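You operate a simulated robot arm through the tools that you are given. There is no shell and no other tool.

The job below is to be done with a simulated two-armed robot. You get a single attempt, and the scene is never put back.

Task
Unscrew the lid marked 57 and lay it on the teal mat.
Fine: free both of its screws with the orange driver first, and stand the driver back in the holder; the other case stays shut.

The check looks at the end state, three seconds after you hand in, the way a careful person would. Anything else that was tipped, shoved, dropped, spilled or broken makes it a failure. Lids that push on must go on centred and level and be pressed home; caps that screw on are set level and turned clockwise until they are tight.

Robot
Two 7-joint arms with fingered hands on one trunk that stands fixed in place. Base frame: the origin is at the foot of the trunk, x ahead of it, y to its left, z up. Readings come in m, degrees, newtons and seconds.
The left shoulder is at [0.056, 0.158, 1.194], the right one opposite. With the tool pointing down near the work surface each hand reaches from about 0.34 to 0.82 m from the base axis, measured 20 degrees to its own side. Payload 4 kg a hand.
The TCP of each hand is the grasp point between the finger pads, 0.03 m short of the fingertips. In the tool frame z runs along the fingers and y along their closing line. Largest opening 0.104 m; the body of the gripper starts 0.035 m behind the TCP. The gripper is a hand of 4 fingers: y runs from the thumb to the fingers, the wrist lies at [-0.015, -0.104, -0.178] in the tool frame, and closing takes about 1.5 s.
Orientation is that of the tool frame in the base frame, as a unit quaternion [x, y, z, w]. With the fingers straight down and the wrist toward the robot, the tool's x, y and z point along [0, 1, 0], [1, 0, 0] and [0, 0, -1] of the base frame.

Tools
- The arms move only by the tool servo_tool. It takes "left_plan", "right_plan" or both (then of equal length, played together; a hand with none holds still); each is one flat list of numbers, 6 for each row, row after row: the shift along the base's x, y, z in m, then the turn, a rotation vector about the base's x, y, z in degrees. In form: [tx, ty, tz, rx, ry, rz, tx, ty, tz, rx, ry, rz, ...]. A call has 1 to 20 rows; each row is the pose to reach, as a shift and turn from the pose commanded when the call began. "left_grip" and "right_grip" are, for a hand that has rows, the opening, from 0 (shut) to 1 (fully open), set as the call begins (left out, the last holds). Rows are played at 5 a second. More than 0.05 m and 8.6 degrees between two rows, or a gripper value outside its range, and nothing of the call is played. A pose out of reach is approached as far as the arm can. The call stops where the force on the tool passes 40 N (or 10 N more than at its start, if that is more) or the arm is blocked; 0.2 s more then pass. The fingers move at their own pace (about 0.045 m/s each) and stop on an object; they squeeze with about 32 N. The grip force told is the motor's: it shows also when the fingers shut on nothing. Time passes only in rows, and 0.2 s behind the last, so rows that repeat a pose let the fingers close. It gives the time, the measured TCP pose, the force on the tool (base axes), the opening and the grip force at its end, in the units of the frame above (readings bear some noise), with the torque about the TCP (base axes, N m) and any sound that the robot's microphone picked up.
- Cameras (640 x 400 px; columns grow to the right, rows downward): "scene" is now at [0.1181, 0.0448, 1.3623]; the picture's right is [0.65, -0.76, -0.01], its down [-0.46, -0.38, -0.81] and it looks along [0.61, 0.53, -0.59] (base axes); focal length 316 px, centre (320, 200). "left" rides on the left gripper at [-0.061, -0.092, -0.13] in its tool frame; the picture's right is [-0.81, -0.27, 0.52], its down [0.53, -0.71, 0.46] and it looks along [0.24, 0.64, 0.72] (tool axes); focal length 275 px, centre (320, 200). "right" rides on the right gripper at [0.061, -0.092, -0.13] in its tool frame; the picture's right is [-0.81, 0.27, -0.52], its down [-0.53, -0.71, 0.46] and it looks along [-0.24, 0.65, 0.72] (tool axes); focal length 275 px, centre (320, 200). There is no depth. A picture from a camera that has moved, and an enlarged one, comes with that camera's place and axes in the base frame and with its lens. The place of the scene camera against the robot may be out by one fixed shift of up to 0.018 m in any direction.
- snapshot(camera): a new picture of that camera. The clock stands still meanwhile.
- lift_body(by): slides the trunk up (or, below 0, down) by that many m; the arms and the scene camera ride with it, the base frame stays. It gives what a move gives, with no picture.
- move_fingers(index, middle, ring, thumb_bend, thumb_turn, hand): sets how far each is bent, from 0 (flat) to 1 (curled in); at 0.3 the hand is open as for a grip, at 0.7 the pads meet at the TCP. One left out holds its place. A second passes; each finger stops where it meets its share of the squeeze, and holds until it gets a number again. A gripper value or a shape takes the hand back. It gives what a move gives, with no picture; readings hold the bend of each and the force on the fingers (four entries, about 0 where the hand has none), thumb and palm. thumb_turn goes from beside the hand (0) to across from the fingers (1), as for a grip.
- preshape(shape, hand): the hand has 4 fingers and takes this shape, open, in about a second: jaw (thumb against the fingers, like two jaws); tri (thumb and two fingers); tip (a fingertip pinch); poke (one finger out to press); point (the index stretched); flat (the hand flat); cup (the hand cupped); fist (a fist). The gripper value then closes the fingers along that shape, each until it touches; the sizes above hold for jaw. It gives what a move gives, with no picture.
- turn_head(pan, tilt): turns the head with the scene camera to pan (to the left, within 80 degrees either way) and tilt (down, from -29 to 69), counted from straight ahead of the robot. It gives what a move gives.
- zoom(camera, box): a new picture of the part [left, top, right, bottom] of that camera's present view, enlarged. The clock stands still meanwhile.
- hand_in(): hands the job in; it is judged then, once.

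Places have to be worked out from the pictures, the camera data and where the tool is seen. Open the grippers and draw the arms clear of the work before you hand the job in, unless the task says otherwise.

The tools are called after "Emit:" by a JSON object that holds its "name" and its "arguments". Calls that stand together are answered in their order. servo_tool: Moves the arms, as the interface text tells. Its arguments: {"type":"object","properties":{"left_plan":{"type":"array","items":{"type":"number"}},"left_grip":{"type":"number"},"right_plan":{"type":"array","items":{"type":"number"}},"right_grip":{"type":"number"}},"required":[]} The other tools are called the same way: lift_body (by) slides the trunk up or down; preshape (shape, hand) gives the hand a shape; move_fingers (index, middle, ring, thumb_bend, thumb_turn, hand) moves the fingers one by one; turn_head (pan, tilt) turns the head that bears the scene camera; snapshot (camera) takes a picture; zoom (camera, box) takes an enlarged picture of a part of a camera's view; hand_in () hands the job in.

At the start:

```text
time_s: 0.0
left_position: [0.3447, 0.5219, 1.0823]
left_tool_rot: [0.707, 0.707, 0.0, 0.0]
left_force: [0.1, 0.3, 0.5]
left_ft_torque: [0.0, 0.04, 0.01]
left_width: 0.1033
left_grip_force: 0.0
left_shape: jaw
left_bend: [0.3, 0.3, 0.3, 0.3, 0.98]
left_finger forces: [0.1, 0.0, 0.1, 0.0, 0.0, 0.0]
right_position: [0.4441, 0.0886, 1.1502]
right_tool_rot: [0.707, 0.707, -0.001, -0.001]
right_force: [-1.0, -0.4, 0.7]
right_ft_torque: [0.01, 0.01, 0.05]
right_width: 0.1035
right_grip_force: 0.1
right_shape: jaw
right_bend: [0.3, 0.3, 0.3, 0.3, 0.98]
right_finger forces: [0.1, 0.0, 0.0, 0.0, 0.1, 0.0]
trunk travel left (down, up): [-0.4, 0.107]
head pan, tilt: [40.3, 35.7]
```

scene: 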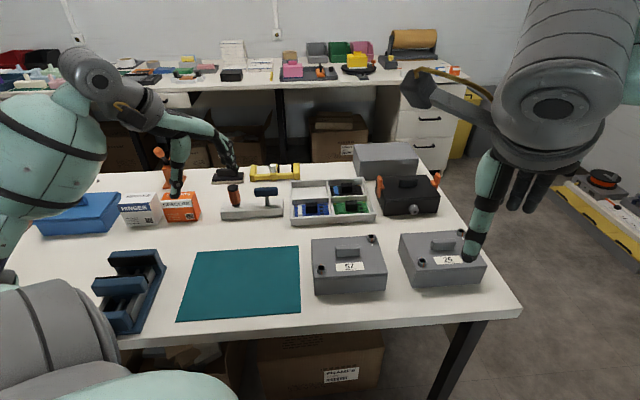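
right: 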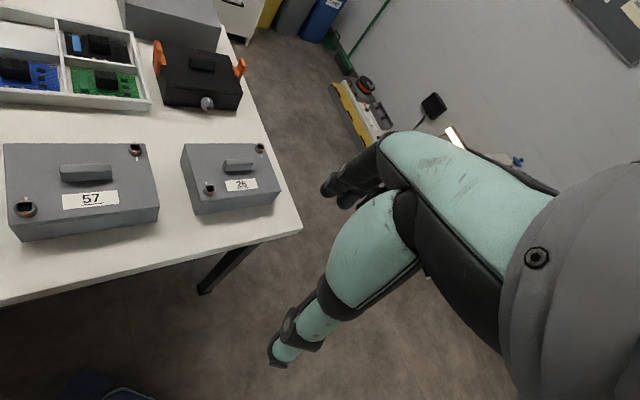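
left: 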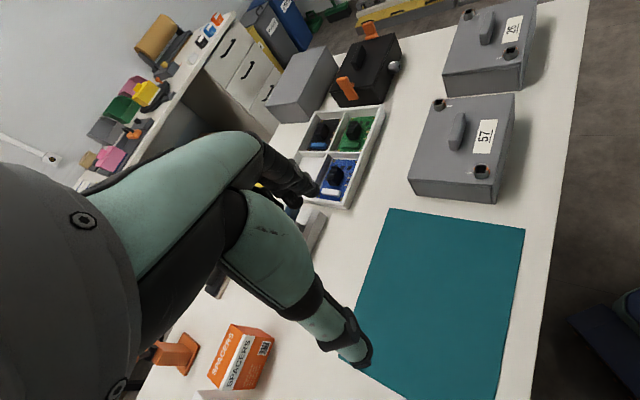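

I begin with a closer look at the scene: the two cases (57 and 26), the teal mat and the tools near the back of the table.

Emit:
{"name": "zoom", "arguments": {"camera": "scene", "box": [280, 150, 500, 300]}}

Emit:
{"name": "zoom", "arguments": {"camera": "scene", "box": [120, 140, 320, 260]}}

Emit:
{"name": "zoom", "arguments": {"camera": "right", "box": [0, 0, 320, 250]}}

Emit:
{"name": "zoom", "arguments": {"camera": "left", "box": [260, 0, 600, 220]}}

```text
2.67 times, centred on (390, 225) of scene
camera zoom: at [0.1181, 0.0448, 1.3623], right [0.65, -0.76, -0.01], down [-0.46, -0.38, -0.81], along [0.61, 0.53, -0.59], focal length 844 px, centre (133, 133)
```

zoom: 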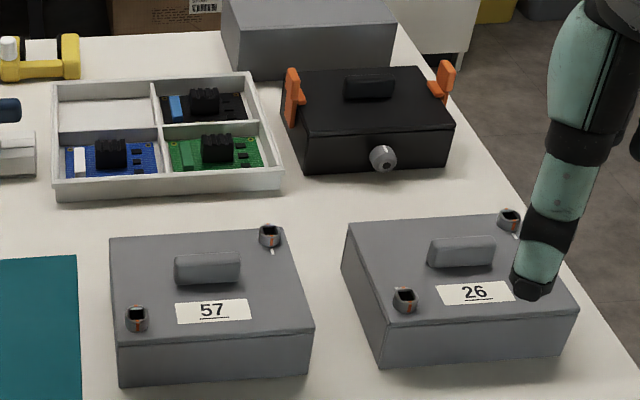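

```text
3.20 times, centred on (220, 200) of scene
camera zoom: at [0.1181, 0.0448, 1.3623], right [0.65, -0.76, -0.01], down [-0.46, -0.38, -0.81], along [0.61, 0.53, -0.59], focal length 1012 px, centre (640, 200)
```

zoom: 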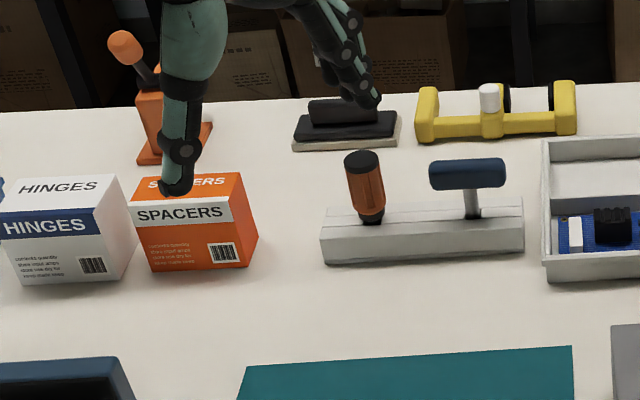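

```text
1.60 times, centred on (160, 125) of right
camera zoom: at [0.353, 0.1505, 1.2808], right [0.28, -0.81, 0.52], down [-0.71, -0.53, -0.45], along [0.64, -0.24, -0.73], focal length 440 px, centre (576, 320)
```

zoom: 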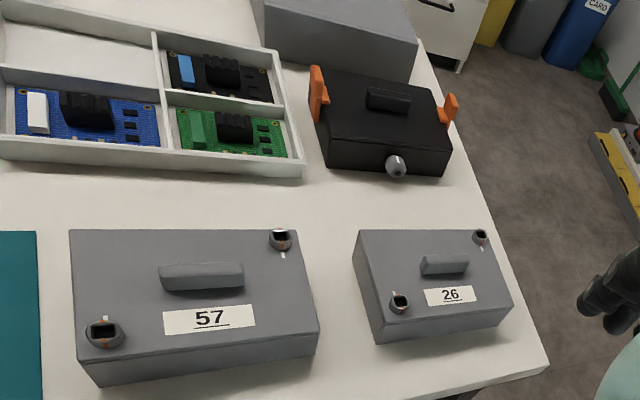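

```text
1.82 times, centred on (430, 110) of left
camera zoom: at [0.254, 0.4589, 1.215], right [-0.28, -0.81, -0.52], down [-0.71, 0.53, -0.45], along [0.64, 0.24, -0.73], focal length 500 px, centre (120, 364)
```

zoom: 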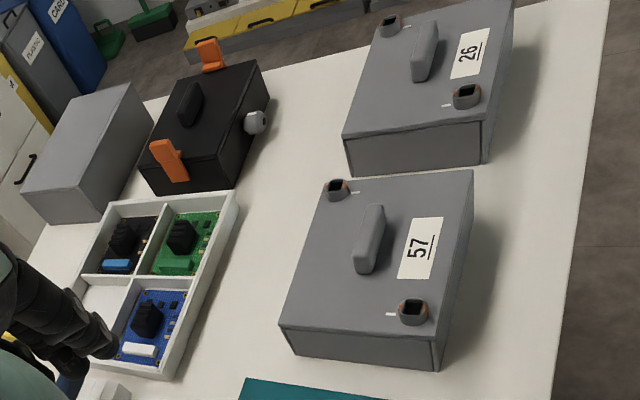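

The screws of case 57 triangulate to about (0.459, 0.352, 0.853) and (0.604, 0.323, 0.851), and the orange driver stands near (0.48, 0.64). I shift the left hand a little so its camera sees the driver and holder.

Emit:
{"name": "servo_tool", "arguments": {"left_plan": [-0.01, 0.03, 0.0, 0, 0, 0, -0.03, 0.06, 0.0, 0, 0, 0, -0.04, 0.1, 0.0, 0, 0, 0]}}

Emit:
{"name": "snapshot", "arguments": {"camera": "left"}}

Emit:
{"name": "snapshot", "arguments": {"camera": "scene"}}

```text
time_s: 0.8
left_position: [0.2929, 0.6235, 1.089]
left_tool_rot: [0.706, 0.708, 0.003, 0.003]
left_force: [-0.6, -0.2, -0.6]
left_ft_torque: [-0.01, 0.01, -0.01]
left_width: 0.1039
left_grip_force: 0.1
left_shape: jaw
left_bend: [0.3, 0.3, 0.3, 0.3, 0.98]
left_finger forces: [0.0, 0.0, 0.1, 0.0, 0.0, 0.1]
right_position: [0.431, 0.0896, 1.1558]
right_tool_rot: [0.707, 0.707, 0.004, 0.004]
right_force: [0.4, 0.4, 0.1]
right_ft_torque: [0.0, -0.02, -0.03]
right_width: 0.104
right_grip_force: 0.1
right_shape: jaw
right_bend: [0.3, 0.3, 0.3, 0.3, 0.98]
right_finger forces: [0.0, 0.0, 0.1, 0.0, 0.0, 0.0]
trunk travel left (down, up): [-0.4, 0.107]
head pan, tilt: [40.3, 35.7]
```

```text
taken
camera left: at [0.1999, 0.5608, 1.2206], right [-0.27, -0.81, -0.52], down [-0.71, 0.53, -0.46], along [0.65, 0.24, -0.72], focal length 275 px, centre (320, 200)
```

left: 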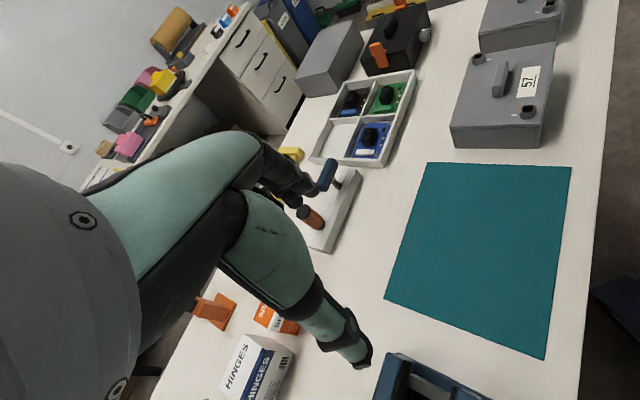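

```text
taken
camera scene: at [0.1175, 0.0457, 1.3623], right [0.65, -0.76, -0.01], down [-0.46, -0.38, -0.81], along [0.61, 0.52, -0.59], focal length 316 px, centre (320, 200)
```

scene: 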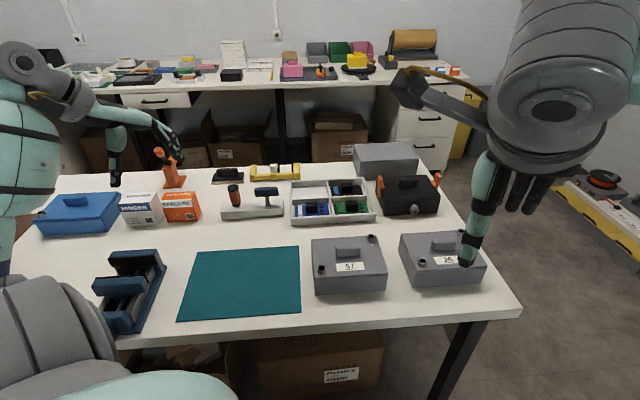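

The driver is visible from the left camera now beside the fingers. I zoom in on it from both cameras to locate its handle, the holder and the mat.

Emit:
{"name": "zoom", "arguments": {"camera": "left", "box": [240, 130, 440, 255]}}

Emit:
{"name": "zoom", "arguments": {"camera": "scene", "box": [200, 160, 300, 230]}}

Emit:
{"name": "zoom", "arguments": {"camera": "left", "box": [420, 0, 620, 160]}}

```text
3.20 times, centred on (340, 192) of left
camera zoom: at [0.1999, 0.5608, 1.2206], right [-0.27, -0.81, -0.52], down [-0.71, 0.53, -0.46], along [0.65, 0.24, -0.72], focal length 881 px, centre (256, 224)
```

zoom: 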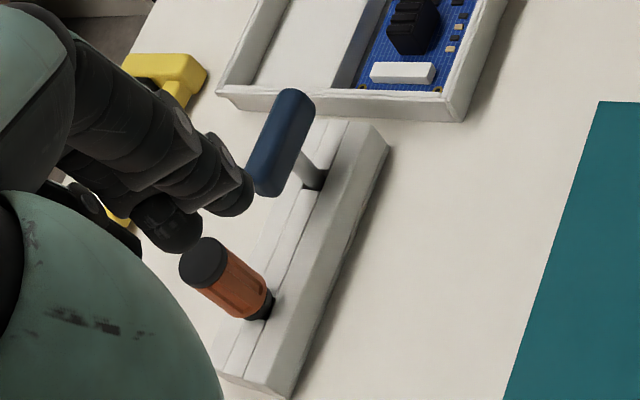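

```text
5.71 times, centred on (250, 195) of scene
camera zoom: at [0.1175, 0.0457, 1.3623], right [0.65, -0.76, -0.01], down [-0.46, -0.38, -0.81], along [0.61, 0.52, -0.59], focal length 1808 px, centre (720, 229)
```

zoom: 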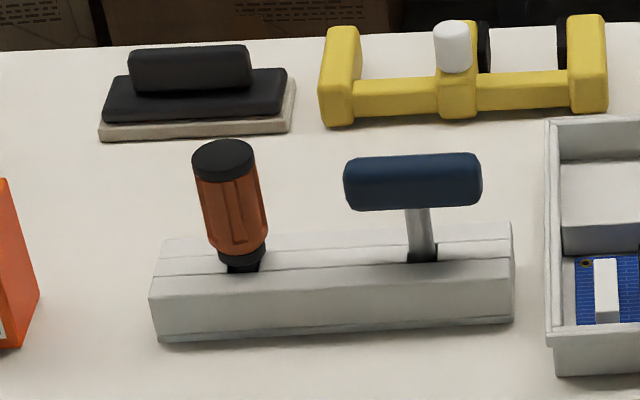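

```text
2.50 times, centred on (520, 80) of left
camera zoom: at [0.1999, 0.5608, 1.2206], right [-0.27, -0.81, -0.52], down [-0.71, 0.53, -0.46], along [0.65, 0.24, -0.72], focal length 688 px, centre (-180, 500)
```

zoom: 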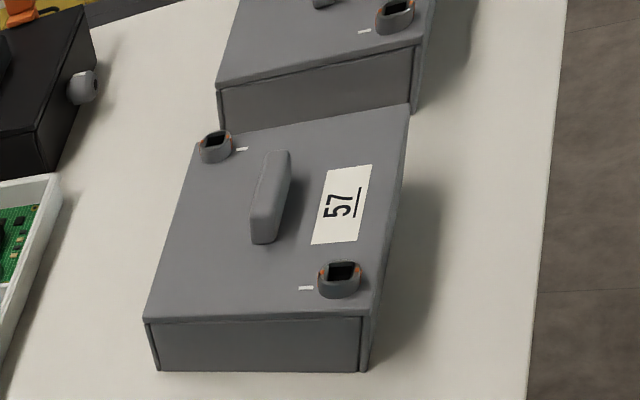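

The driver handle triangulates to about (0.525, 0.721), spanning z 0.79–0.86; the mat is centred near (0.374, 0.502) at z≈0.763, rotated about 45°. I draw the right arm back to its own side and bring the left camera over case 57 for a close look at the screws.

Emit:
{"name": "servo_tool", "arguments": {"left_plan": [0.01, -0.04, 0, 0, 0, 0, 0.02, -0.08, -0.01, 0, 0, 0, 0.03, -0.12, -0.02, 0, 0, 0, 0.04, -0.16, -0.03, 0, 0, 0, 0.05, -0.2, -0.04, 0, 0, 0, 0.06, -0.24, -0.05, 0, 0, 0, 0.07, -0.28, -0.06, 0, 0, 0, 0.08, -0.32, -0.07, 0, 0, 0, 0.08, -0.32, -0.07, 0, 0, 0], "right_plan": [-0.01, -0.04, 0, 0, 0, 0, -0.02, -0.08, 0, 0, 0, 0, -0.03, -0.12, 0, 0, 0, 0, -0.04, -0.16, 0, 0, 0, 0, -0.05, -0.2, 0, 0, 0, 0, -0.06, -0.24, 0, 0, 0, 0, -0.07, -0.27, 0, 0, 0, 0, -0.08, -0.27, 0, 0, 0, 0, -0.08, -0.27, 0, 0, 0, 0]}}

Emit:
{"name": "snapshot", "arguments": {"camera": "left"}}

Emit:
{"name": "snapshot", "arguments": {"camera": "scene"}}

```text
time_s: 2.8
left_position: [0.3946, 0.3103, 1.0199]
left_tool_rot: [0.706, 0.708, 0.004, 0.003]
left_force: [0.1, -0.7, 0.0]
left_ft_torque: [0.04, 0.01, 0.0]
left_width: 0.104
left_grip_force: 0.0
left_shape: jaw
left_bend: [0.3, 0.3, 0.3, 0.3, 0.98]
left_finger forces: [0.0, 0.0, 0.0, 0.0, 0.0, 0.2]
left hand out of reach, approached as far as the arm can: row 7, 8, 9
right_position: [0.3643, -0.1829, 1.165]
right_tool_rot: [0.707, 0.707, 0.003, 0.004]
right_force: [-0.1, 0.1, 0.7]
right_ft_torque: [-0.01, -0.06, 0.03]
right_width: 0.1038
right_grip_force: 0.1
right_shape: jaw
right_bend: [0.3, 0.3, 0.3, 0.3, 0.98]
right_finger forces: [0.1, 0.1, 0.0, 0.1, 0.0, 0.0]
right hand out of reach, approached as far as the arm can: row 7, 8, 9
trunk travel left (down, up): [-0.4, 0.107]
head pan, tilt: [40.3, 35.7]
```

```text
taken
camera left: at [0.3013, 0.247, 1.1508], right [-0.27, -0.81, -0.52], down [-0.71, 0.53, -0.46], along [0.65, 0.25, -0.72], focal length 275 px, centre (320, 200)
```

left: 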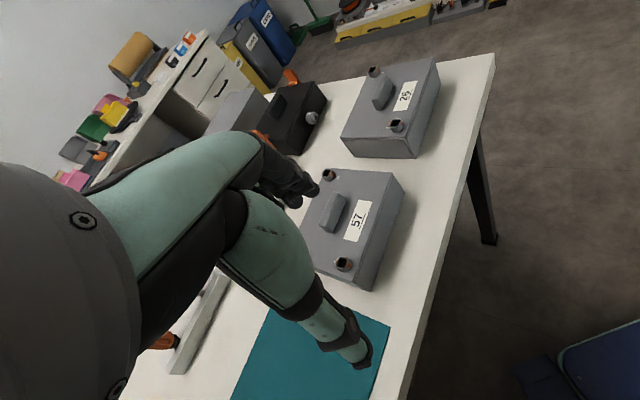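

```text
taken
camera scene: at [0.1171, 0.0447, 1.3624], right [0.65, -0.76, -0.01], down [-0.45, -0.38, -0.81], along [0.61, 0.53, -0.59], focal length 316 px, centre (320, 200)
```

scene: 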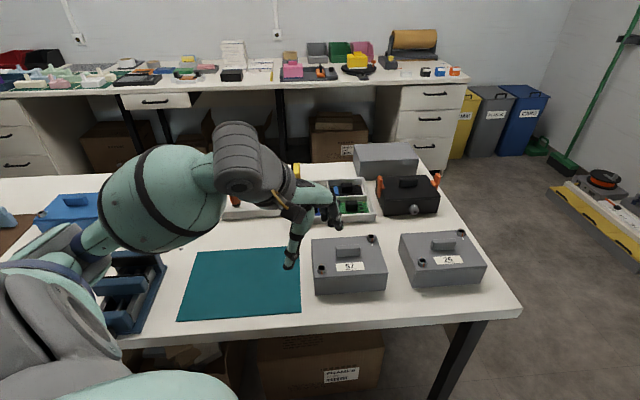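

The left hand is stably above the front of the case. I zoom in on the screws and the lid.

Emit:
{"name": "zoom", "arguments": {"camera": "left", "box": [290, 150, 420, 300]}}

Emit:
{"name": "zoom", "arguments": {"camera": "scene", "box": [300, 225, 400, 300]}}

Emit:
{"name": "zoom", "arguments": {"camera": "left", "box": [320, 220, 380, 290]}}

```text
2.67 times, centred on (355, 225) of left
camera zoom: at [0.3013, 0.247, 1.1508], right [-0.27, -0.81, -0.52], down [-0.71, 0.53, -0.46], along [0.65, 0.25, -0.72], focal length 734 px, centre (227, 133)
```

zoom: 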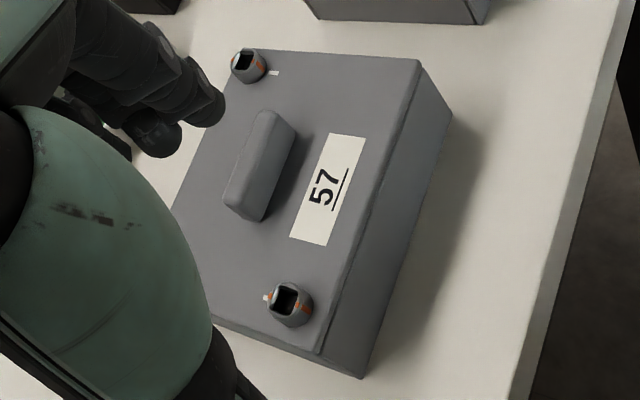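

```text
5.33 times, centred on (350, 262) of scene
camera zoom: at [0.1171, 0.0447, 1.3624], right [0.65, -0.76, -0.01], down [-0.45, -0.38, -0.81], along [0.61, 0.53, -0.59], focal length 1688 px, centre (160, -133)
```

zoom: 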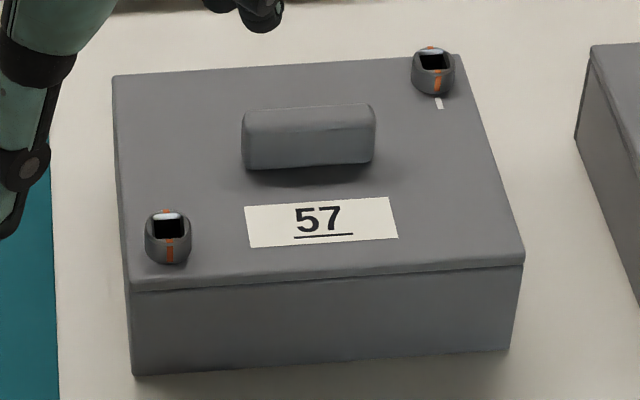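

```text
5.71 times, centred on (350, 255) of left
camera zoom: at [0.3013, 0.247, 1.1508], right [-0.27, -0.81, -0.52], down [-0.71, 0.53, -0.46], along [0.65, 0.25, -0.72], focal length 1573 px, centre (149, -114)
```

zoom: 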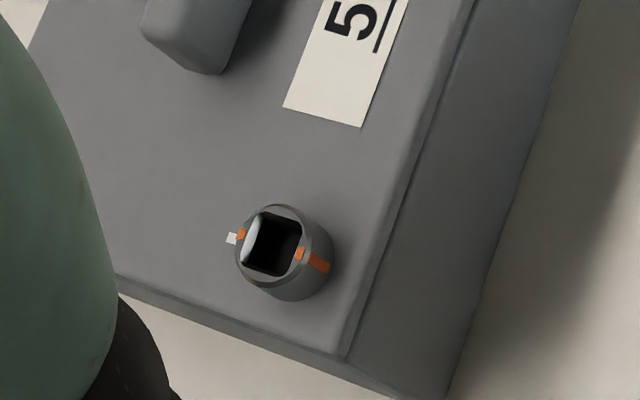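

Each screw has a square drive hole with orange stripes lined up with a white tick on the lid, and the case's axes lie at about 45° to the base. Now I swing the left hand up and over toward the driver, turning it about 46° so that the fingers close across the rail.

Emit:
{"name": "servo_tool", "arguments": {"left_plan": [0.0075, 0.04, 0.01, 0, 0, 5.75, 0.015, 0.08, 0.02, 0, 0, 11.5, 0.0225, 0.12, 0.03, 0, 0, 17.25, 0.03, 0.16, 0.03, 0, 0, 23, 0.0375, 0.2, 0.03, 0, 0, 28.75, 0.045, 0.24, 0.03, 0, 0, 34.5, 0.0525, 0.28, 0.03, 0, 0, 40.25, 0.06, 0.31, 0.03, 0, 0, 46, 0.06, 0.31, 0.03, 0, 0, 46], "left_grip": 1.0}}

Emit:
{"name": "snapshot", "arguments": {"camera": "left"}}

Emit:
{"name": "snapshot", "arguments": {"camera": "scene"}}

```text
time_s: 4.8
left_position: [0.4545, 0.6203, 1.0476]
left_tool_rot: [0.374, 0.928, 0.006, 0.001]
left_force: [0.5, -0.3, 0.1]
left_ft_torque: [0.02, -0.03, -0.03]
left_width: 0.1038
left_grip_force: 0.0
left_shape: jaw
left_bend: [0.3, 0.3, 0.3, 0.3, 0.98]
left_finger forces: [0.0, 0.1, 0.0, 0.0, 0.0, 0.0]
right_position: [0.3641, -0.1818, 1.164]
right_tool_rot: [0.707, 0.707, 0.002, 0.004]
right_force: [-0.9, 0.1, 0.6]
right_ft_torque: [-0.01, -0.02, 0.0]
right_width: 0.104
right_grip_force: 0.0
right_shape: jaw
right_bend: [0.3, 0.3, 0.3, 0.3, 0.98]
right_finger forces: [0.0, 0.0, 0.0, 0.0, 0.0, 0.0]
trunk travel left (down, up): [-0.4, 0.107]
head pan, tilt: [40.3, 35.7]
```

```text
taken
camera left: at [0.4342, 0.5093, 1.1774], right [0.4, -0.75, -0.52], down [-0.88, -0.14, -0.46], along [0.28, 0.64, -0.72], focal length 275 px, centre (320, 200)
```

left: 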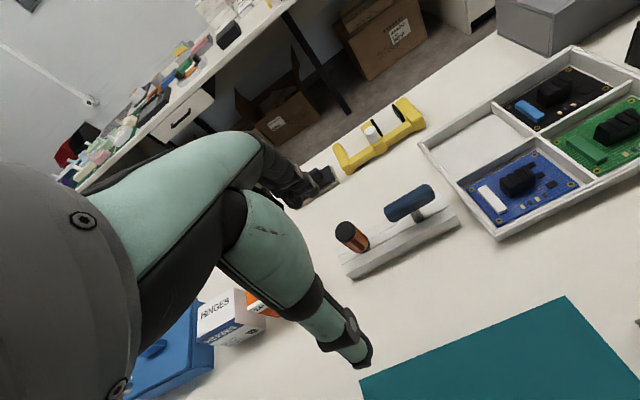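

```text
taken
camera scene: at [0.1178, 0.0446, 1.3624], right [0.65, -0.76, -0.01], down [-0.46, -0.38, -0.81], along [0.61, 0.53, -0.59], focal length 316 px, centre (320, 200)
```

scene: 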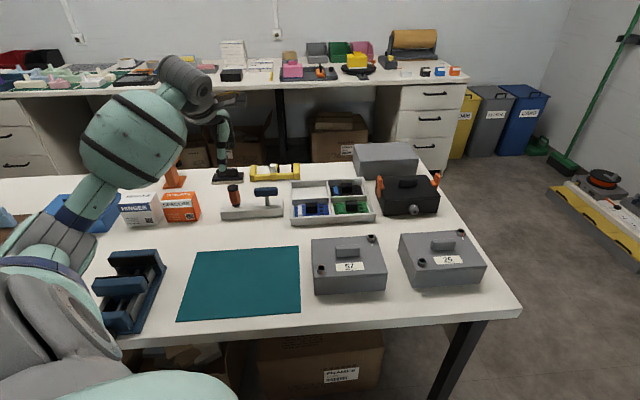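

I have a clear view of the driver from the left camera now. I zoom in to pin down its cap and collar.

Emit:
{"name": "zoom", "arguments": {"camera": "left", "box": [310, 170, 470, 290]}}

Emit:
{"name": "zoom", "arguments": {"camera": "scene", "box": [200, 160, 300, 230]}}

```text
3.33 times, centred on (390, 230) of left
camera zoom: at [0.4342, 0.5093, 1.1774], right [0.4, -0.75, -0.52], down [-0.88, -0.14, -0.46], along [0.28, 0.64, -0.72], focal length 918 px, centre (87, 100)
```

zoom: 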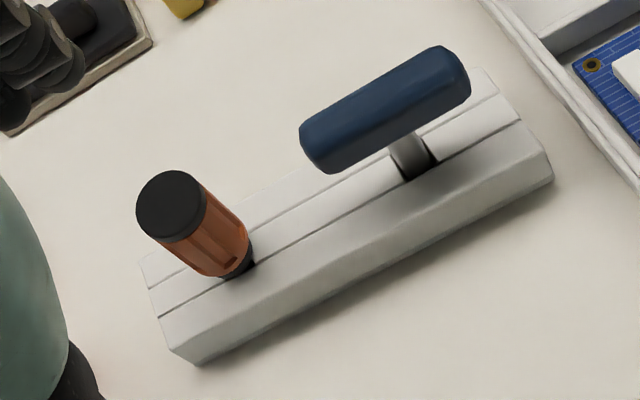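

```text
5.71 times, centred on (250, 195) of scene
camera zoom: at [0.1178, 0.0446, 1.3624], right [0.65, -0.76, -0.01], down [-0.46, -0.38, -0.81], along [0.61, 0.53, -0.59], focal length 1808 px, centre (720, 229)
```

zoom: 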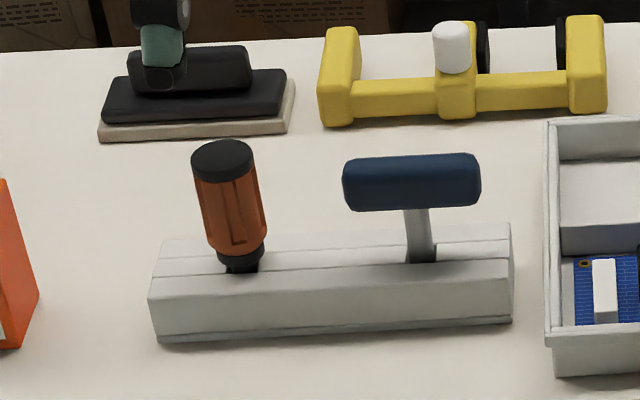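

From the two left-camera views the driver axis is at about (0.513, 0.715), collar bottom z≈0.806 and cap top z≈0.873. I move above it at z≈0.95 and check alignment.

Emit:
{"name": "servo_tool", "arguments": {"left_plan": [0.02, 0.032, -0.02, 0, 0, 0, 0.04, 0.064, -0.05, 0, 0, 0, 0.0585, 0.0947, -0.075, 0, 0, 0, 0.0585, 0.0947, -0.098, 0, 0, 0, 0.0585, 0.0947, -0.098, 0, 0, 0, 0.0585, 0.0947, -0.098, 0, 0, 0]}}

Emit:
{"name": "snapshot", "arguments": {"camera": "left"}}

Emit:
{"name": "zoom", "arguments": {"camera": "scene", "box": [170, 130, 290, 230]}}

```text
time_s: 6.2
left_position: [0.5144, 0.7185, 0.9501]
left_tool_rot: [0.375, 0.927, 0.005, 0.001]
left_force: [-0.9, -0.1, 0.9]
left_ft_torque: [0.0, 0.02, 0.0]
left_width: 0.1043
left_grip_force: 0.0
left_shape: jaw
left_bend: [0.3, 0.3, 0.3, 0.3, 0.98]
left_finger forces: [0.0, 0.1, 0.0, 0.0, 0.0, 0.1]
right_position: [0.3668, -0.1823, 1.1642]
right_tool_rot: [0.707, 0.707, 0.003, 0.004]
right_force: [-0.2, -0.5, 0.5]
right_ft_torque: [-0.02, 0.01, -0.04]
right_width: 0.104
right_grip_force: 0.0
right_shape: jaw
right_bend: [0.3, 0.3, 0.3, 0.3, 0.98]
right_finger forces: [0.0, 0.1, 0.0, 0.1, 0.0, 0.0]
trunk travel left (down, up): [-0.4, 0.107]
head pan, tilt: [40.3, 35.7]
```

```text
taken
camera left: at [0.4942, 0.6061, 1.0797], right [0.39, -0.76, -0.52], down [-0.88, -0.14, -0.46], along [0.28, 0.64, -0.72], focal length 275 px, centre (320, 200)
```

left: 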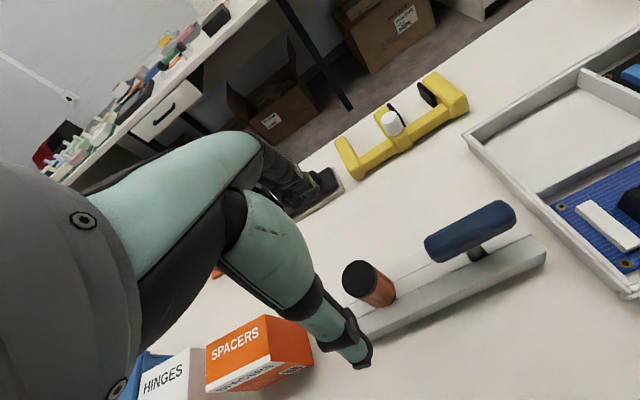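

```text
4.00 times, centred on (230, 180) of scene
camera zoom: at [0.1185, 0.0448, 1.3623], right [0.65, -0.76, -0.01], down [-0.46, -0.38, -0.81], along [0.61, 0.53, -0.59], focal length 1266 px, centre (680, 280)
```

zoom: 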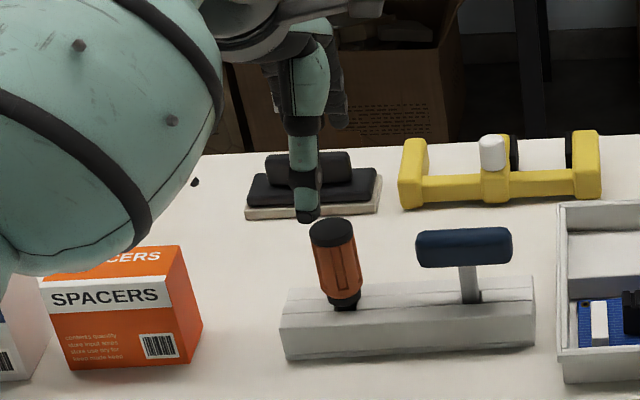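

The hand is above the driver. I zoom for a more precise estimate of the cap before descending.

Emit:
{"name": "zoom", "arguments": {"camera": "left", "box": [300, 230, 440, 340]}}

```text
3.64 times, centred on (370, 285) of left
camera zoom: at [0.4942, 0.6061, 1.0797], right [0.39, -0.76, -0.52], down [-0.88, -0.14, -0.46], along [0.28, 0.64, -0.72], focal length 1001 px, centre (138, -109)
```

zoom: 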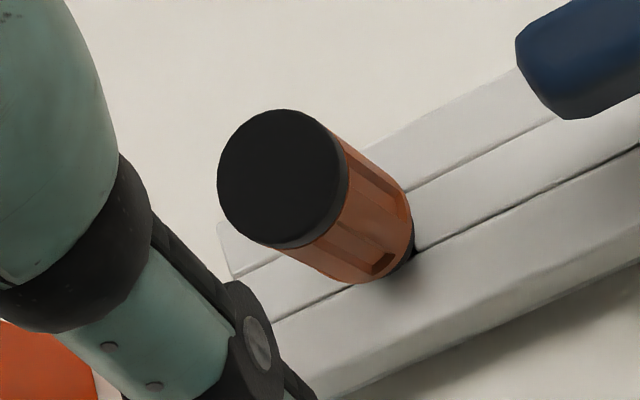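

The cap is at about (0.513, 0.717), matching the TCP within 2 mm. I descend straight down so that the fingertips stop just above the collar.

Emit:
{"name": "servo_tool", "arguments": {"left_plan": [-0.001, -0.002, -0.03, 0, 0, 0, -0.001, -0.002, -0.06, 0, 0, 0, -0.001, -0.002, -0.08, 0, 0, 0, -0.001, -0.002, -0.095, 0, 0, 0, -0.001, -0.002, -0.105, 0, 0, 0, -0.001, -0.002, -0.105, 0, 0, 0, -0.001, -0.002, -0.105, 0, 0, 0]}}

Emit:
{"name": "snapshot", "arguments": {"camera": "left"}}

Emit:
{"name": "zoom", "arguments": {"camera": "scene", "box": [170, 130, 290, 230]}}

```text
time_s: 7.8
left_position: [0.5133, 0.7153, 0.8454]
left_tool_rot: [0.375, 0.927, 0.005, 0.001]
left_force: [-0.8, 0.2, -0.1]
left_ft_torque: [-0.01, -0.01, -0.01]
left_width: 0.1041
left_grip_force: 0.0
left_shape: jaw
left_bend: [0.3, 0.3, 0.3, 0.3, 0.98]
left_finger forces: [0.0, 0.1, 0.0, 0.1, 0.0, 0.0]
right_position: [0.3646, -0.1821, 1.1651]
right_tool_rot: [0.707, 0.707, 0.004, 0.004]
right_force: [-0.1, 0.1, -0.3]
right_ft_torque: [0.0, 0.0, -0.01]
right_width: 0.1038
right_grip_force: 0.1
right_shape: jaw
right_bend: [0.3, 0.3, 0.3, 0.3, 0.98]
right_finger forces: [0.0, 0.1, 0.0, 0.0, 0.0, 0.0]
trunk travel left (down, up): [-0.4, 0.107]
head pan, tilt: [40.3, 35.7]
```

```text
taken
camera left: at [0.4914, 0.6043, 0.9755], right [0.39, -0.76, -0.52], down [-0.88, -0.14, -0.46], along [0.28, 0.64, -0.72], focal length 275 px, centre (320, 200)
```

left: 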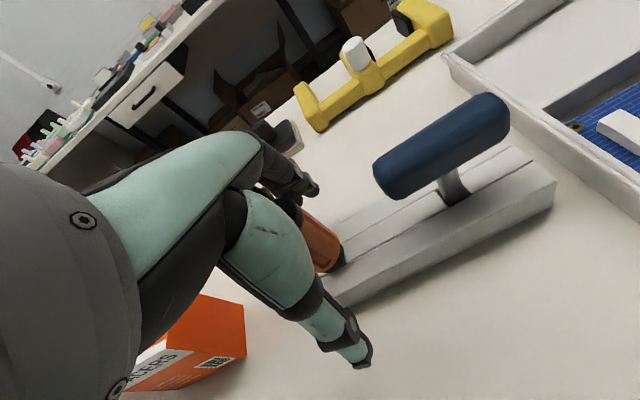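

```text
4.00 times, centred on (230, 180) of scene
camera zoom: at [0.1182, 0.0448, 1.3623], right [0.65, -0.76, -0.01], down [-0.46, -0.38, -0.81], along [0.61, 0.53, -0.59], focal length 1266 px, centre (680, 280)
```

zoom: 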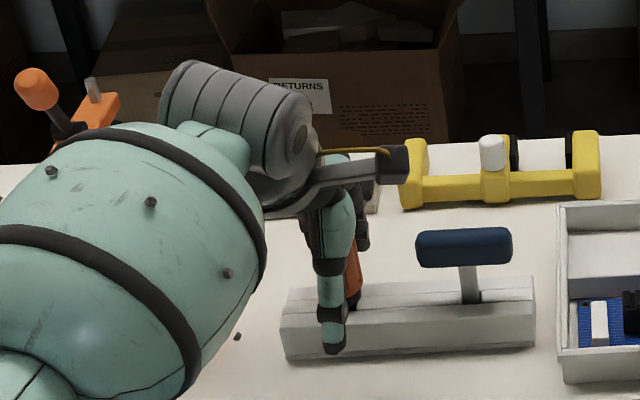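

No contact force, and the driver handle lies between thumb and fingers. I close the hand while holding the pose.

Emit:
{"name": "servo_tool", "arguments": {"left_plan": [0, 0, 0, 0, 0, 0, 0, 0, 0, 0, 0, 0, 0, 0, 0, 0, 0, 0, 0, 0, 0, 0, 0, 0, 0, 0, 0, 0, 0, 0, 0, 0, 0, 0, 0, 0, 0, 0, 0, 0, 0, 0, 0, 0, 0, 0, 0, 0], "left_grip": 0.0}}

Emit:
{"name": "snapshot", "arguments": {"camera": "left"}}

Emit:
{"name": "zoom", "arguments": {"camera": "scene", "box": [170, 130, 290, 230]}}

```text
time_s: 9.6
left_position: [0.5121, 0.7152, 0.8457]
left_tool_rot: [0.375, 0.927, 0.006, 0.001]
left_force: [0.2, -0.2, -0.8]
left_ft_torque: [0.03, 0.04, 0.02]
left_width: 0.0176
left_grip_force: 31.9
left_shape: jaw
left_bend: [0.74, 0.73, 0.68, 0.8, 1.0]
left_finger forces: [17.4, 7.5, 0.1, 0.0, 23.3, 0.1]
right_position: [0.3651, -0.1817, 1.1646]
right_tool_rot: [0.707, 0.707, 0.003, 0.005]
right_force: [0.4, -0.8, 0.2]
right_ft_torque: [0.0, 0.0, 0.02]
right_width: 0.104
right_grip_force: 0.0
right_shape: jaw
right_bend: [0.3, 0.3, 0.3, 0.3, 0.98]
right_finger forces: [0.1, 0.0, 0.0, 0.0, 0.0, 0.1]
trunk travel left (down, up): [-0.4, 0.107]
head pan, tilt: [40.3, 35.7]
```

```text
taken
camera left: at [0.4915, 0.6044, 0.9757], right [0.39, -0.76, -0.52], down [-0.88, -0.14, -0.46], along [0.28, 0.64, -0.72], focal length 275 px, centre (320, 200)
```

left: 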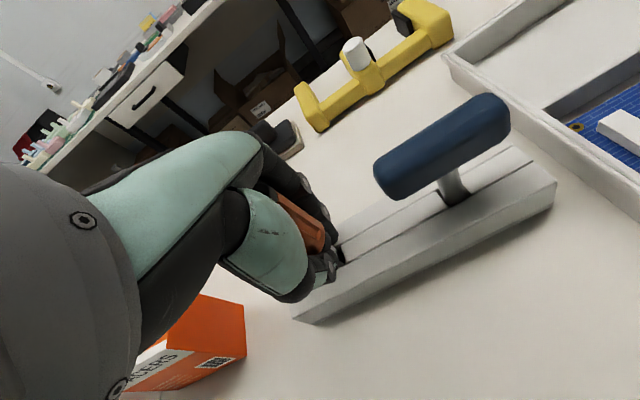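

```text
4.00 times, centred on (230, 180) of scene
camera zoom: at [0.1183, 0.0448, 1.3623], right [0.65, -0.76, -0.01], down [-0.46, -0.38, -0.81], along [0.61, 0.53, -0.59], focal length 1266 px, centre (680, 280)
```

zoom: 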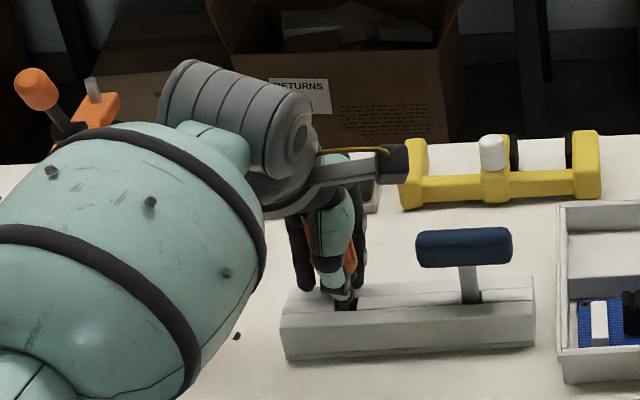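

The grip holds with ~32 N, with index, middle and thumb loaded. I look closer at how the handle sits between the fingers before lifting.

Emit:
{"name": "zoom", "arguments": {"camera": "left", "box": [220, 150, 380, 310]}}

Emit:
{"name": "zoom", "arguments": {"camera": "scene", "box": [215, 165, 275, 215]}}

```text
2.50 times, centred on (300, 230) of left
camera zoom: at [0.4915, 0.6044, 0.9757], right [0.39, -0.76, -0.52], down [-0.88, -0.14, -0.46], along [0.28, 0.64, -0.72], focal length 688 px, centre (370, 125)
```

zoom: 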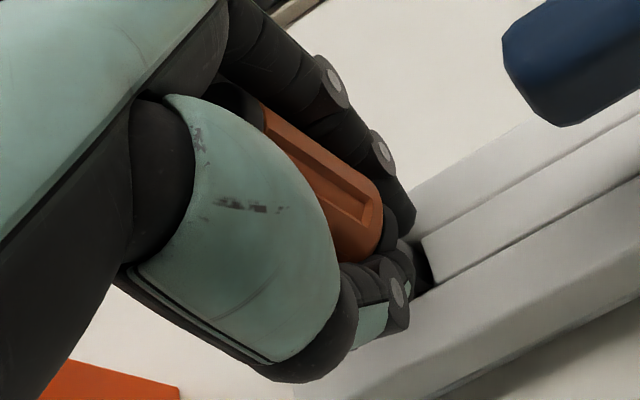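

```text
8.00 times, centred on (245, 190) of scene
camera zoom: at [0.1183, 0.0448, 1.3623], right [0.65, -0.76, -0.01], down [-0.46, -0.38, -0.81], along [0.61, 0.53, -0.59], focal length 2531 px, centre (920, 280)
```

zoom: 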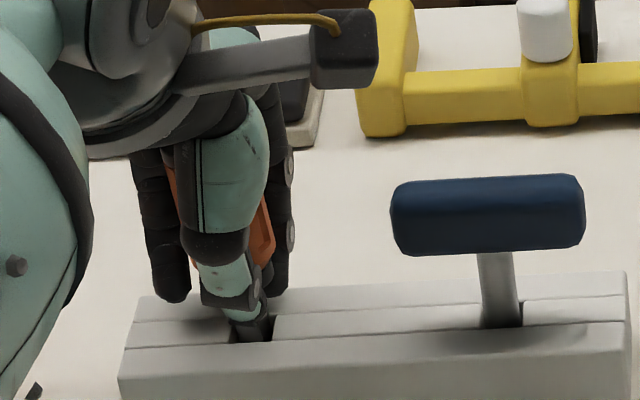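

The handle is held by thumb, index and middle near its lower end. I lift slowly by 5 cm and check how the driver sits in the hand.

Emit:
{"name": "servo_tool", "arguments": {"left_plan": [0, 0, 0.006, 0, 0, 0, 0, 0, 0.014, 0, 0, 0, 0, 0, 0.024, 0, 0, 0, 0, 0, 0.036, 0, 0, 0, 0, 0, 0.05, 0, 0, 0, 0, 0, 0.065, 0, 0, 0, 0, 0, 0.08, 0, 0, 0, 0, 0, 0.08, 0, 0, 0]}}

Emit:
{"name": "snapshot", "arguments": {"camera": "left"}}

Emit:
{"name": "zoom", "arguments": {"camera": "scene", "box": [200, 120, 290, 220]}}

Emit:
{"name": "zoom", "arguments": {"camera": "left", "box": [220, 150, 400, 310]}}

```text
time_s: 11.4
left_position: [0.5133, 0.7125, 0.925]
left_tool_rot: [0.374, 0.927, 0.005, 0.001]
left_force: [0.2, 0.3, 0.5]
left_ft_torque: [0.03, -0.02, -0.02]
left_width: 0.0181
left_grip_force: 31.2
left_shape: jaw
left_bend: [0.74, 0.73, 0.68, 0.8, 1.0]
left_finger forces: [17.3, 7.6, 0.1, 0.1, 23.2, 0.1]
right_position: [0.364, -0.1817, 1.1645]
right_tool_rot: [0.707, 0.707, 0.003, 0.004]
right_force: [0.1, 0.5, -0.4]
right_ft_torque: [0.0, -0.01, 0.03]
right_width: 0.1039
right_grip_force: 0.1
right_shape: jaw
right_bend: [0.3, 0.3, 0.3, 0.3, 0.98]
right_finger forces: [0.1, 0.0, 0.1, 0.1, 0.1, 0.0]
trunk travel left (down, up): [-0.4, 0.107]
head pan, tilt: [40.3, 35.7]
```

```text
taken
camera left: at [0.4928, 0.6016, 1.0565], right [0.39, -0.76, -0.52], down [-0.88, -0.14, -0.46], along [0.28, 0.64, -0.72], focal length 275 px, centre (320, 200)
```

left: 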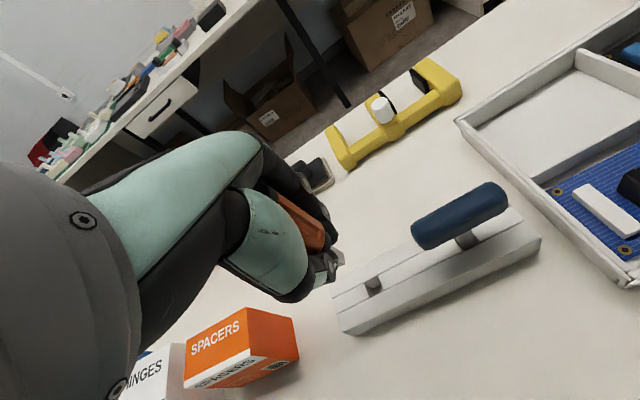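

```text
4.00 times, centred on (245, 170) of scene
camera zoom: at [0.1183, 0.045, 1.3623], right [0.65, -0.76, -0.01], down [-0.46, -0.38, -0.81], along [0.61, 0.53, -0.59], focal length 1266 px, centre (620, 320)
```

zoom: 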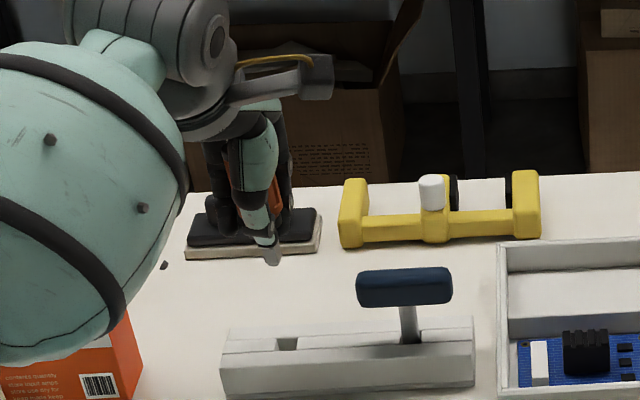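

```text
2.50 times, centred on (310, 230) of left
camera zoom: at [0.4928, 0.6016, 1.0565], right [0.39, -0.76, -0.52], down [-0.88, -0.14, -0.46], along [0.28, 0.64, -0.72], focal length 688 px, centre (345, 125)
```

zoom: 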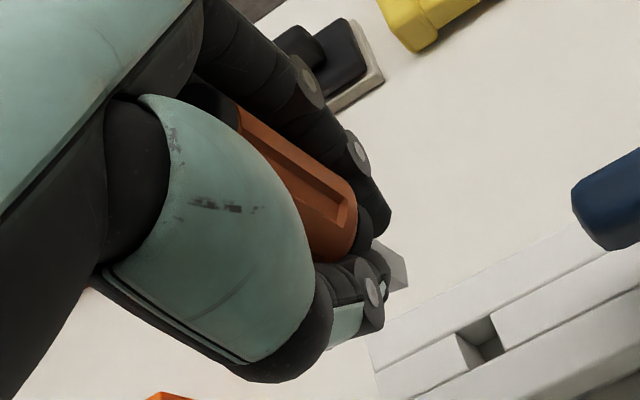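

The driver is out of the rail, with a short square metal bit. I raise it and carry it over to a spot above the front-left screw of case 57, staying high, to inspect the tilt and the bit.

Emit:
{"name": "servo_tool", "arguments": {"left_plan": [0, 0, 0.035, 0, 0, 0, -0.004, -0.03, 0.065, 0, 0, 0, -0.01, -0.07, 0.075, 0, 0, 0, -0.016, -0.11, 0.075, 0, 0, 0, -0.022, -0.15, 0.075, 0, 0, 0, -0.028, -0.19, 0.075, 0, 0, 0, -0.034, -0.23, 0.075, 0, 0, 0, -0.04, -0.27, 0.075, 0, 0, 0, -0.046, -0.31, 0.075, 0, 0, 0, -0.053, -0.345, 0.075, 0, 0, 0, -0.053, -0.36, 0.075, 0, 0, 0, -0.053, -0.36, 0.075, 0, 0, 0]}}

Emit:
{"name": "snapshot", "arguments": {"camera": "left"}}

Emit:
{"name": "snapshot", "arguments": {"camera": "scene"}}

Emit:
{"name": "snapshot", "arguments": {"camera": "right"}}

```text
time_s: 14.0
left_position: [0.46, 0.3529, 0.9997]
left_tool_rot: [0.374, 0.928, 0.005, 0.001]
left_force: [0.2, -0.8, -0.5]
left_ft_torque: [0.03, 0.0, -0.02]
left_width: 0.0177
left_grip_force: 31.8
left_shape: jaw
left_bend: [0.74, 0.73, 0.68, 0.8, 1.0]
left_finger forces: [17.2, 7.2, 0.0, 0.0, 23.1, 0.0]
right_position: [0.3656, -0.1817, 1.1645]
right_tool_rot: [0.707, 0.707, 0.003, 0.004]
right_force: [-0.1, 0.0, 0.1]
right_ft_torque: [0.01, -0.02, 0.04]
right_width: 0.1041
right_grip_force: 0.1
right_shape: jaw
right_bend: [0.3, 0.3, 0.3, 0.3, 0.98]
right_finger forces: [0.1, 0.0, 0.1, 0.0, 0.0, 0.0]
trunk travel left (down, up): [-0.4, 0.107]
head pan, tilt: [40.3, 35.7]
```

```text
taken
camera left: at [0.4387, 0.2413, 1.1307], right [0.4, -0.76, -0.52], down [-0.88, -0.14, -0.46], along [0.28, 0.64, -0.72], focal length 275 px, centre (320, 200)
```

left: 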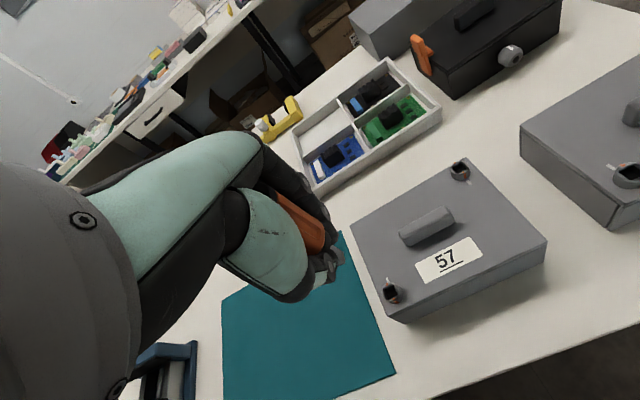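

```text
taken
camera scene: at [0.118, 0.0448, 1.3623], right [0.65, -0.76, -0.01], down [-0.46, -0.38, -0.81], along [0.61, 0.53, -0.59], focal length 316 px, centre (320, 200)
```

scene: 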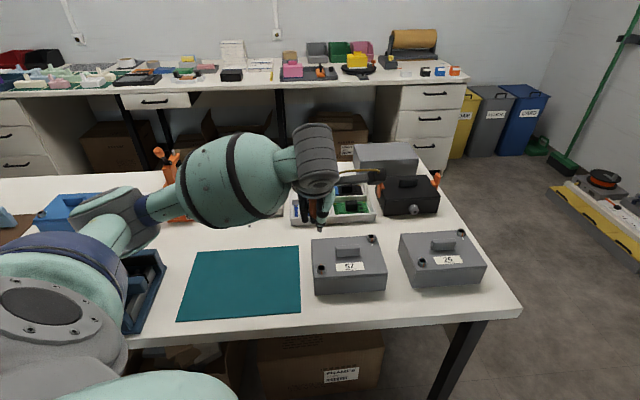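

```text
taken
camera right: at [0.2719, -0.1203, 1.2937], right [0.27, -0.81, 0.52], down [-0.71, -0.53, -0.46], along [0.65, -0.25, -0.72], focal length 275 px, centre (320, 200)
```

right: 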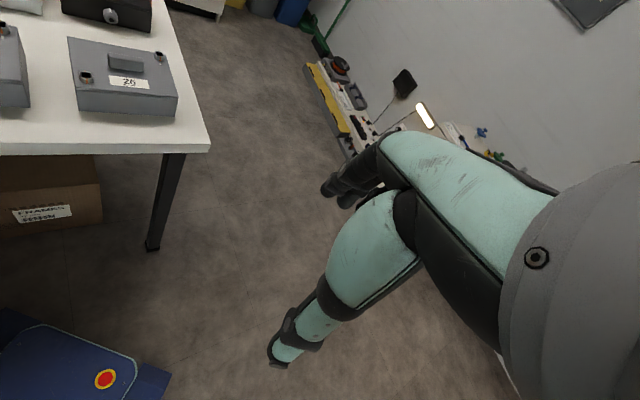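

I zoom in on the gripped driver and its bit from the scene and left cameras.

Emit:
{"name": "zoom", "arguments": {"camera": "scene", "box": [280, 170, 360, 240]}}

Emit:
{"name": "zoom", "arguments": {"camera": "left", "box": [250, 170, 370, 300]}}

Emit:
{"name": "zoom", "arguments": {"camera": "left", "box": [340, 150, 550, 330]}}

```text
5.71 times, centred on (320, 205) of scene
camera zoom: at [0.118, 0.0448, 1.3623], right [0.65, -0.76, -0.01], down [-0.46, -0.38, -0.81], along [0.61, 0.53, -0.59], focal length 1808 px, centre (320, 171)
```

zoom: 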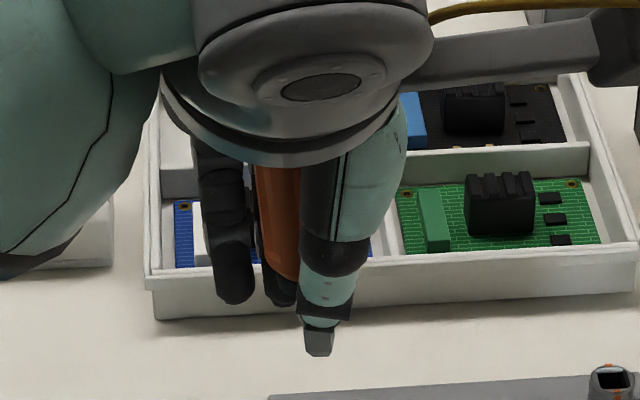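

```text
3.08 times, centred on (310, 235) of left
camera zoom: at [0.4387, 0.2413, 1.1307], right [0.4, -0.76, -0.52], down [-0.88, -0.14, -0.46], along [0.28, 0.64, -0.72], focal length 847 px, centre (351, 92)
```

zoom: 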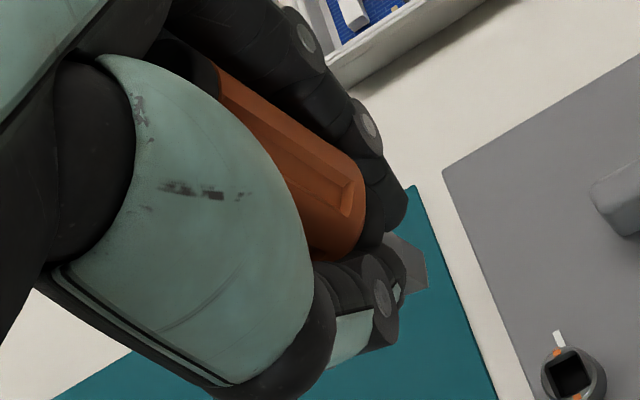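

```text
2.22 times, centred on (445, 240) of left
camera zoom: at [0.4387, 0.2413, 1.1307], right [0.4, -0.76, -0.52], down [-0.88, -0.14, -0.46], along [0.28, 0.64, -0.72], focal length 612 px, centre (42, 111)
```

zoom: 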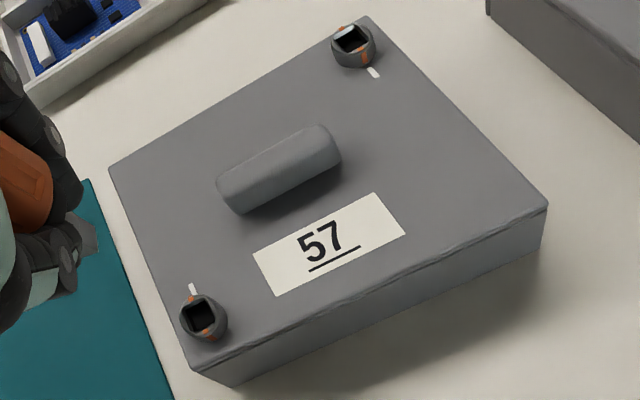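

The driver looks tilted roughly 14° in the hand (bit leaning toward the table's right). I zoom tighter on the bit to measure its pose.

Emit:
{"name": "zoom", "arguments": {"camera": "left", "box": [325, 230, 365, 260]}}

Emit:
{"name": "zoom", "arguments": {"camera": "scene", "box": [300, 195, 340, 235]}}

```text
13.33 times, centred on (345, 245) of left
camera zoom: at [0.4387, 0.2413, 1.1307], right [0.4, -0.76, -0.52], down [-0.88, -0.14, -0.46], along [0.28, 0.64, -0.72], focal length 3670 px, centre (-13, -400)
```

zoom: 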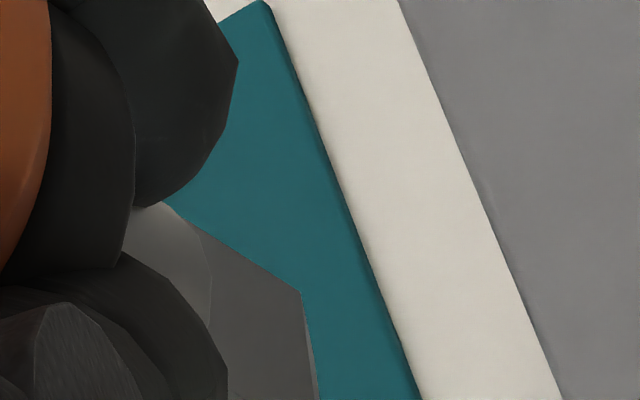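

```text
10.00 times, centred on (320, 215) of scene
camera zoom: at [0.118, 0.0448, 1.3623], right [0.65, -0.76, -0.01], down [-0.46, -0.38, -0.81], along [0.61, 0.53, -0.59], focal length 3164 px, centre (320, 50)
```

zoom: 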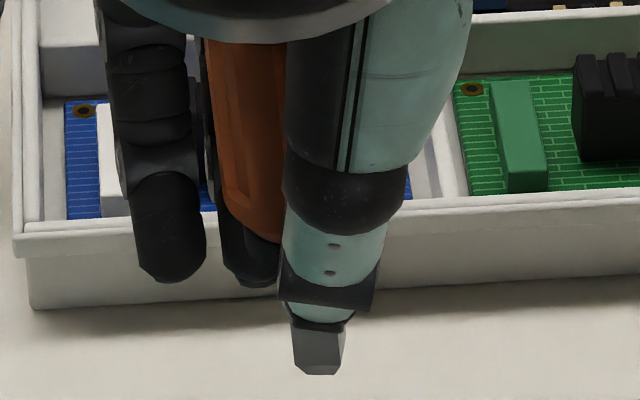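

The bit is about 1 cm square with a chamfered end. I turn the left hand −60° about the vertical in place to see the driver from another side and to test the wrist's range.

Emit:
{"name": "servo_tool", "arguments": {"left_plan": [0, 0, 0, 0, 0, -8, 0, 0, 0, 0, 0, -16, 0, 0, 0, 0, 0, -24, 0, 0, 0, 0, 0, -32, 0, 0, 0, 0, 0, -40, 0, 0, 0, 0, 0, -48, 0, 0, 0, 0, 0, -54, 0, 0, 0, 0, 0, -60, 0, 0, 0, 0, 0, -60]}}

Emit:
{"name": "zoom", "arguments": {"camera": "scene", "box": [280, 150, 370, 240]}}

Emit:
{"name": "snapshot", "arguments": {"camera": "left"}}

```text
time_s: 16.0
left_position: [0.4614, 0.351, 1.0002]
left_tool_rot: [0.789, 0.615, 0.003, 0.002]
left_force: [0.4, 0.1, -0.8]
left_ft_torque: [-0.01, 0.0, 0.01]
left_width: 0.0175
left_grip_force: 32.1
left_shape: jaw
left_bend: [0.74, 0.73, 0.68, 0.8, 1.0]
left_finger forces: [18.1, 8.2, 0.1, 0.1, 22.8, 0.0]
right_position: [0.3649, -0.1818, 1.1647]
right_tool_rot: [0.708, 0.707, 0.004, 0.004]
right_force: [0.1, -0.3, -0.9]
right_ft_torque: [-0.01, -0.03, -0.03]
right_width: 0.1041
right_grip_force: 0.1
right_shape: jaw
right_bend: [0.3, 0.3, 0.3, 0.3, 0.98]
right_finger forces: [0.1, 0.0, 0.0, 0.1, 0.1, 0.0]
trunk travel left (down, up): [-0.4, 0.107]
head pan, tilt: [40.3, 35.7]
```

```text
4.44 times, centred on (325, 195) of scene
camera zoom: at [0.1182, 0.0447, 1.3623], right [0.65, -0.76, -0.01], down [-0.46, -0.38, -0.81], along [0.61, 0.53, -0.59], focal length 1406 px, centre (298, 222)
```

zoom: 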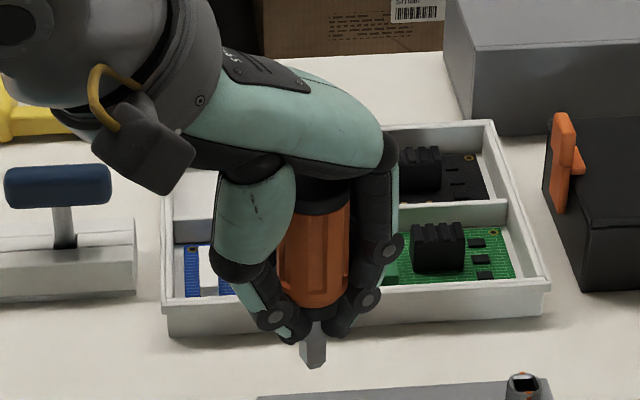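

```text
taken
camera left: at [0.3562, 0.3126, 1.131], right [-0.46, -0.72, -0.52], down [-0.56, 0.69, -0.46], along [0.69, 0.08, -0.72], focal length 275 px, centre (320, 200)
```

left: 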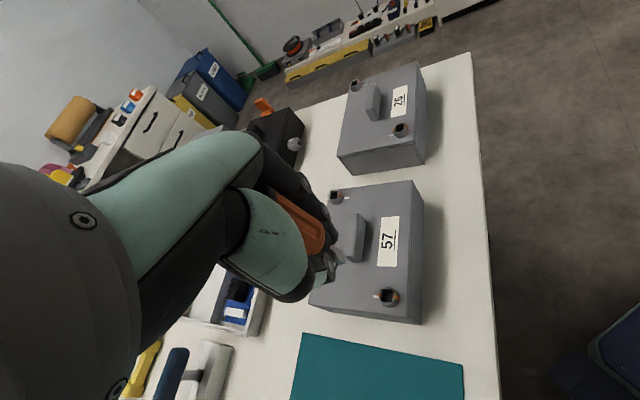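

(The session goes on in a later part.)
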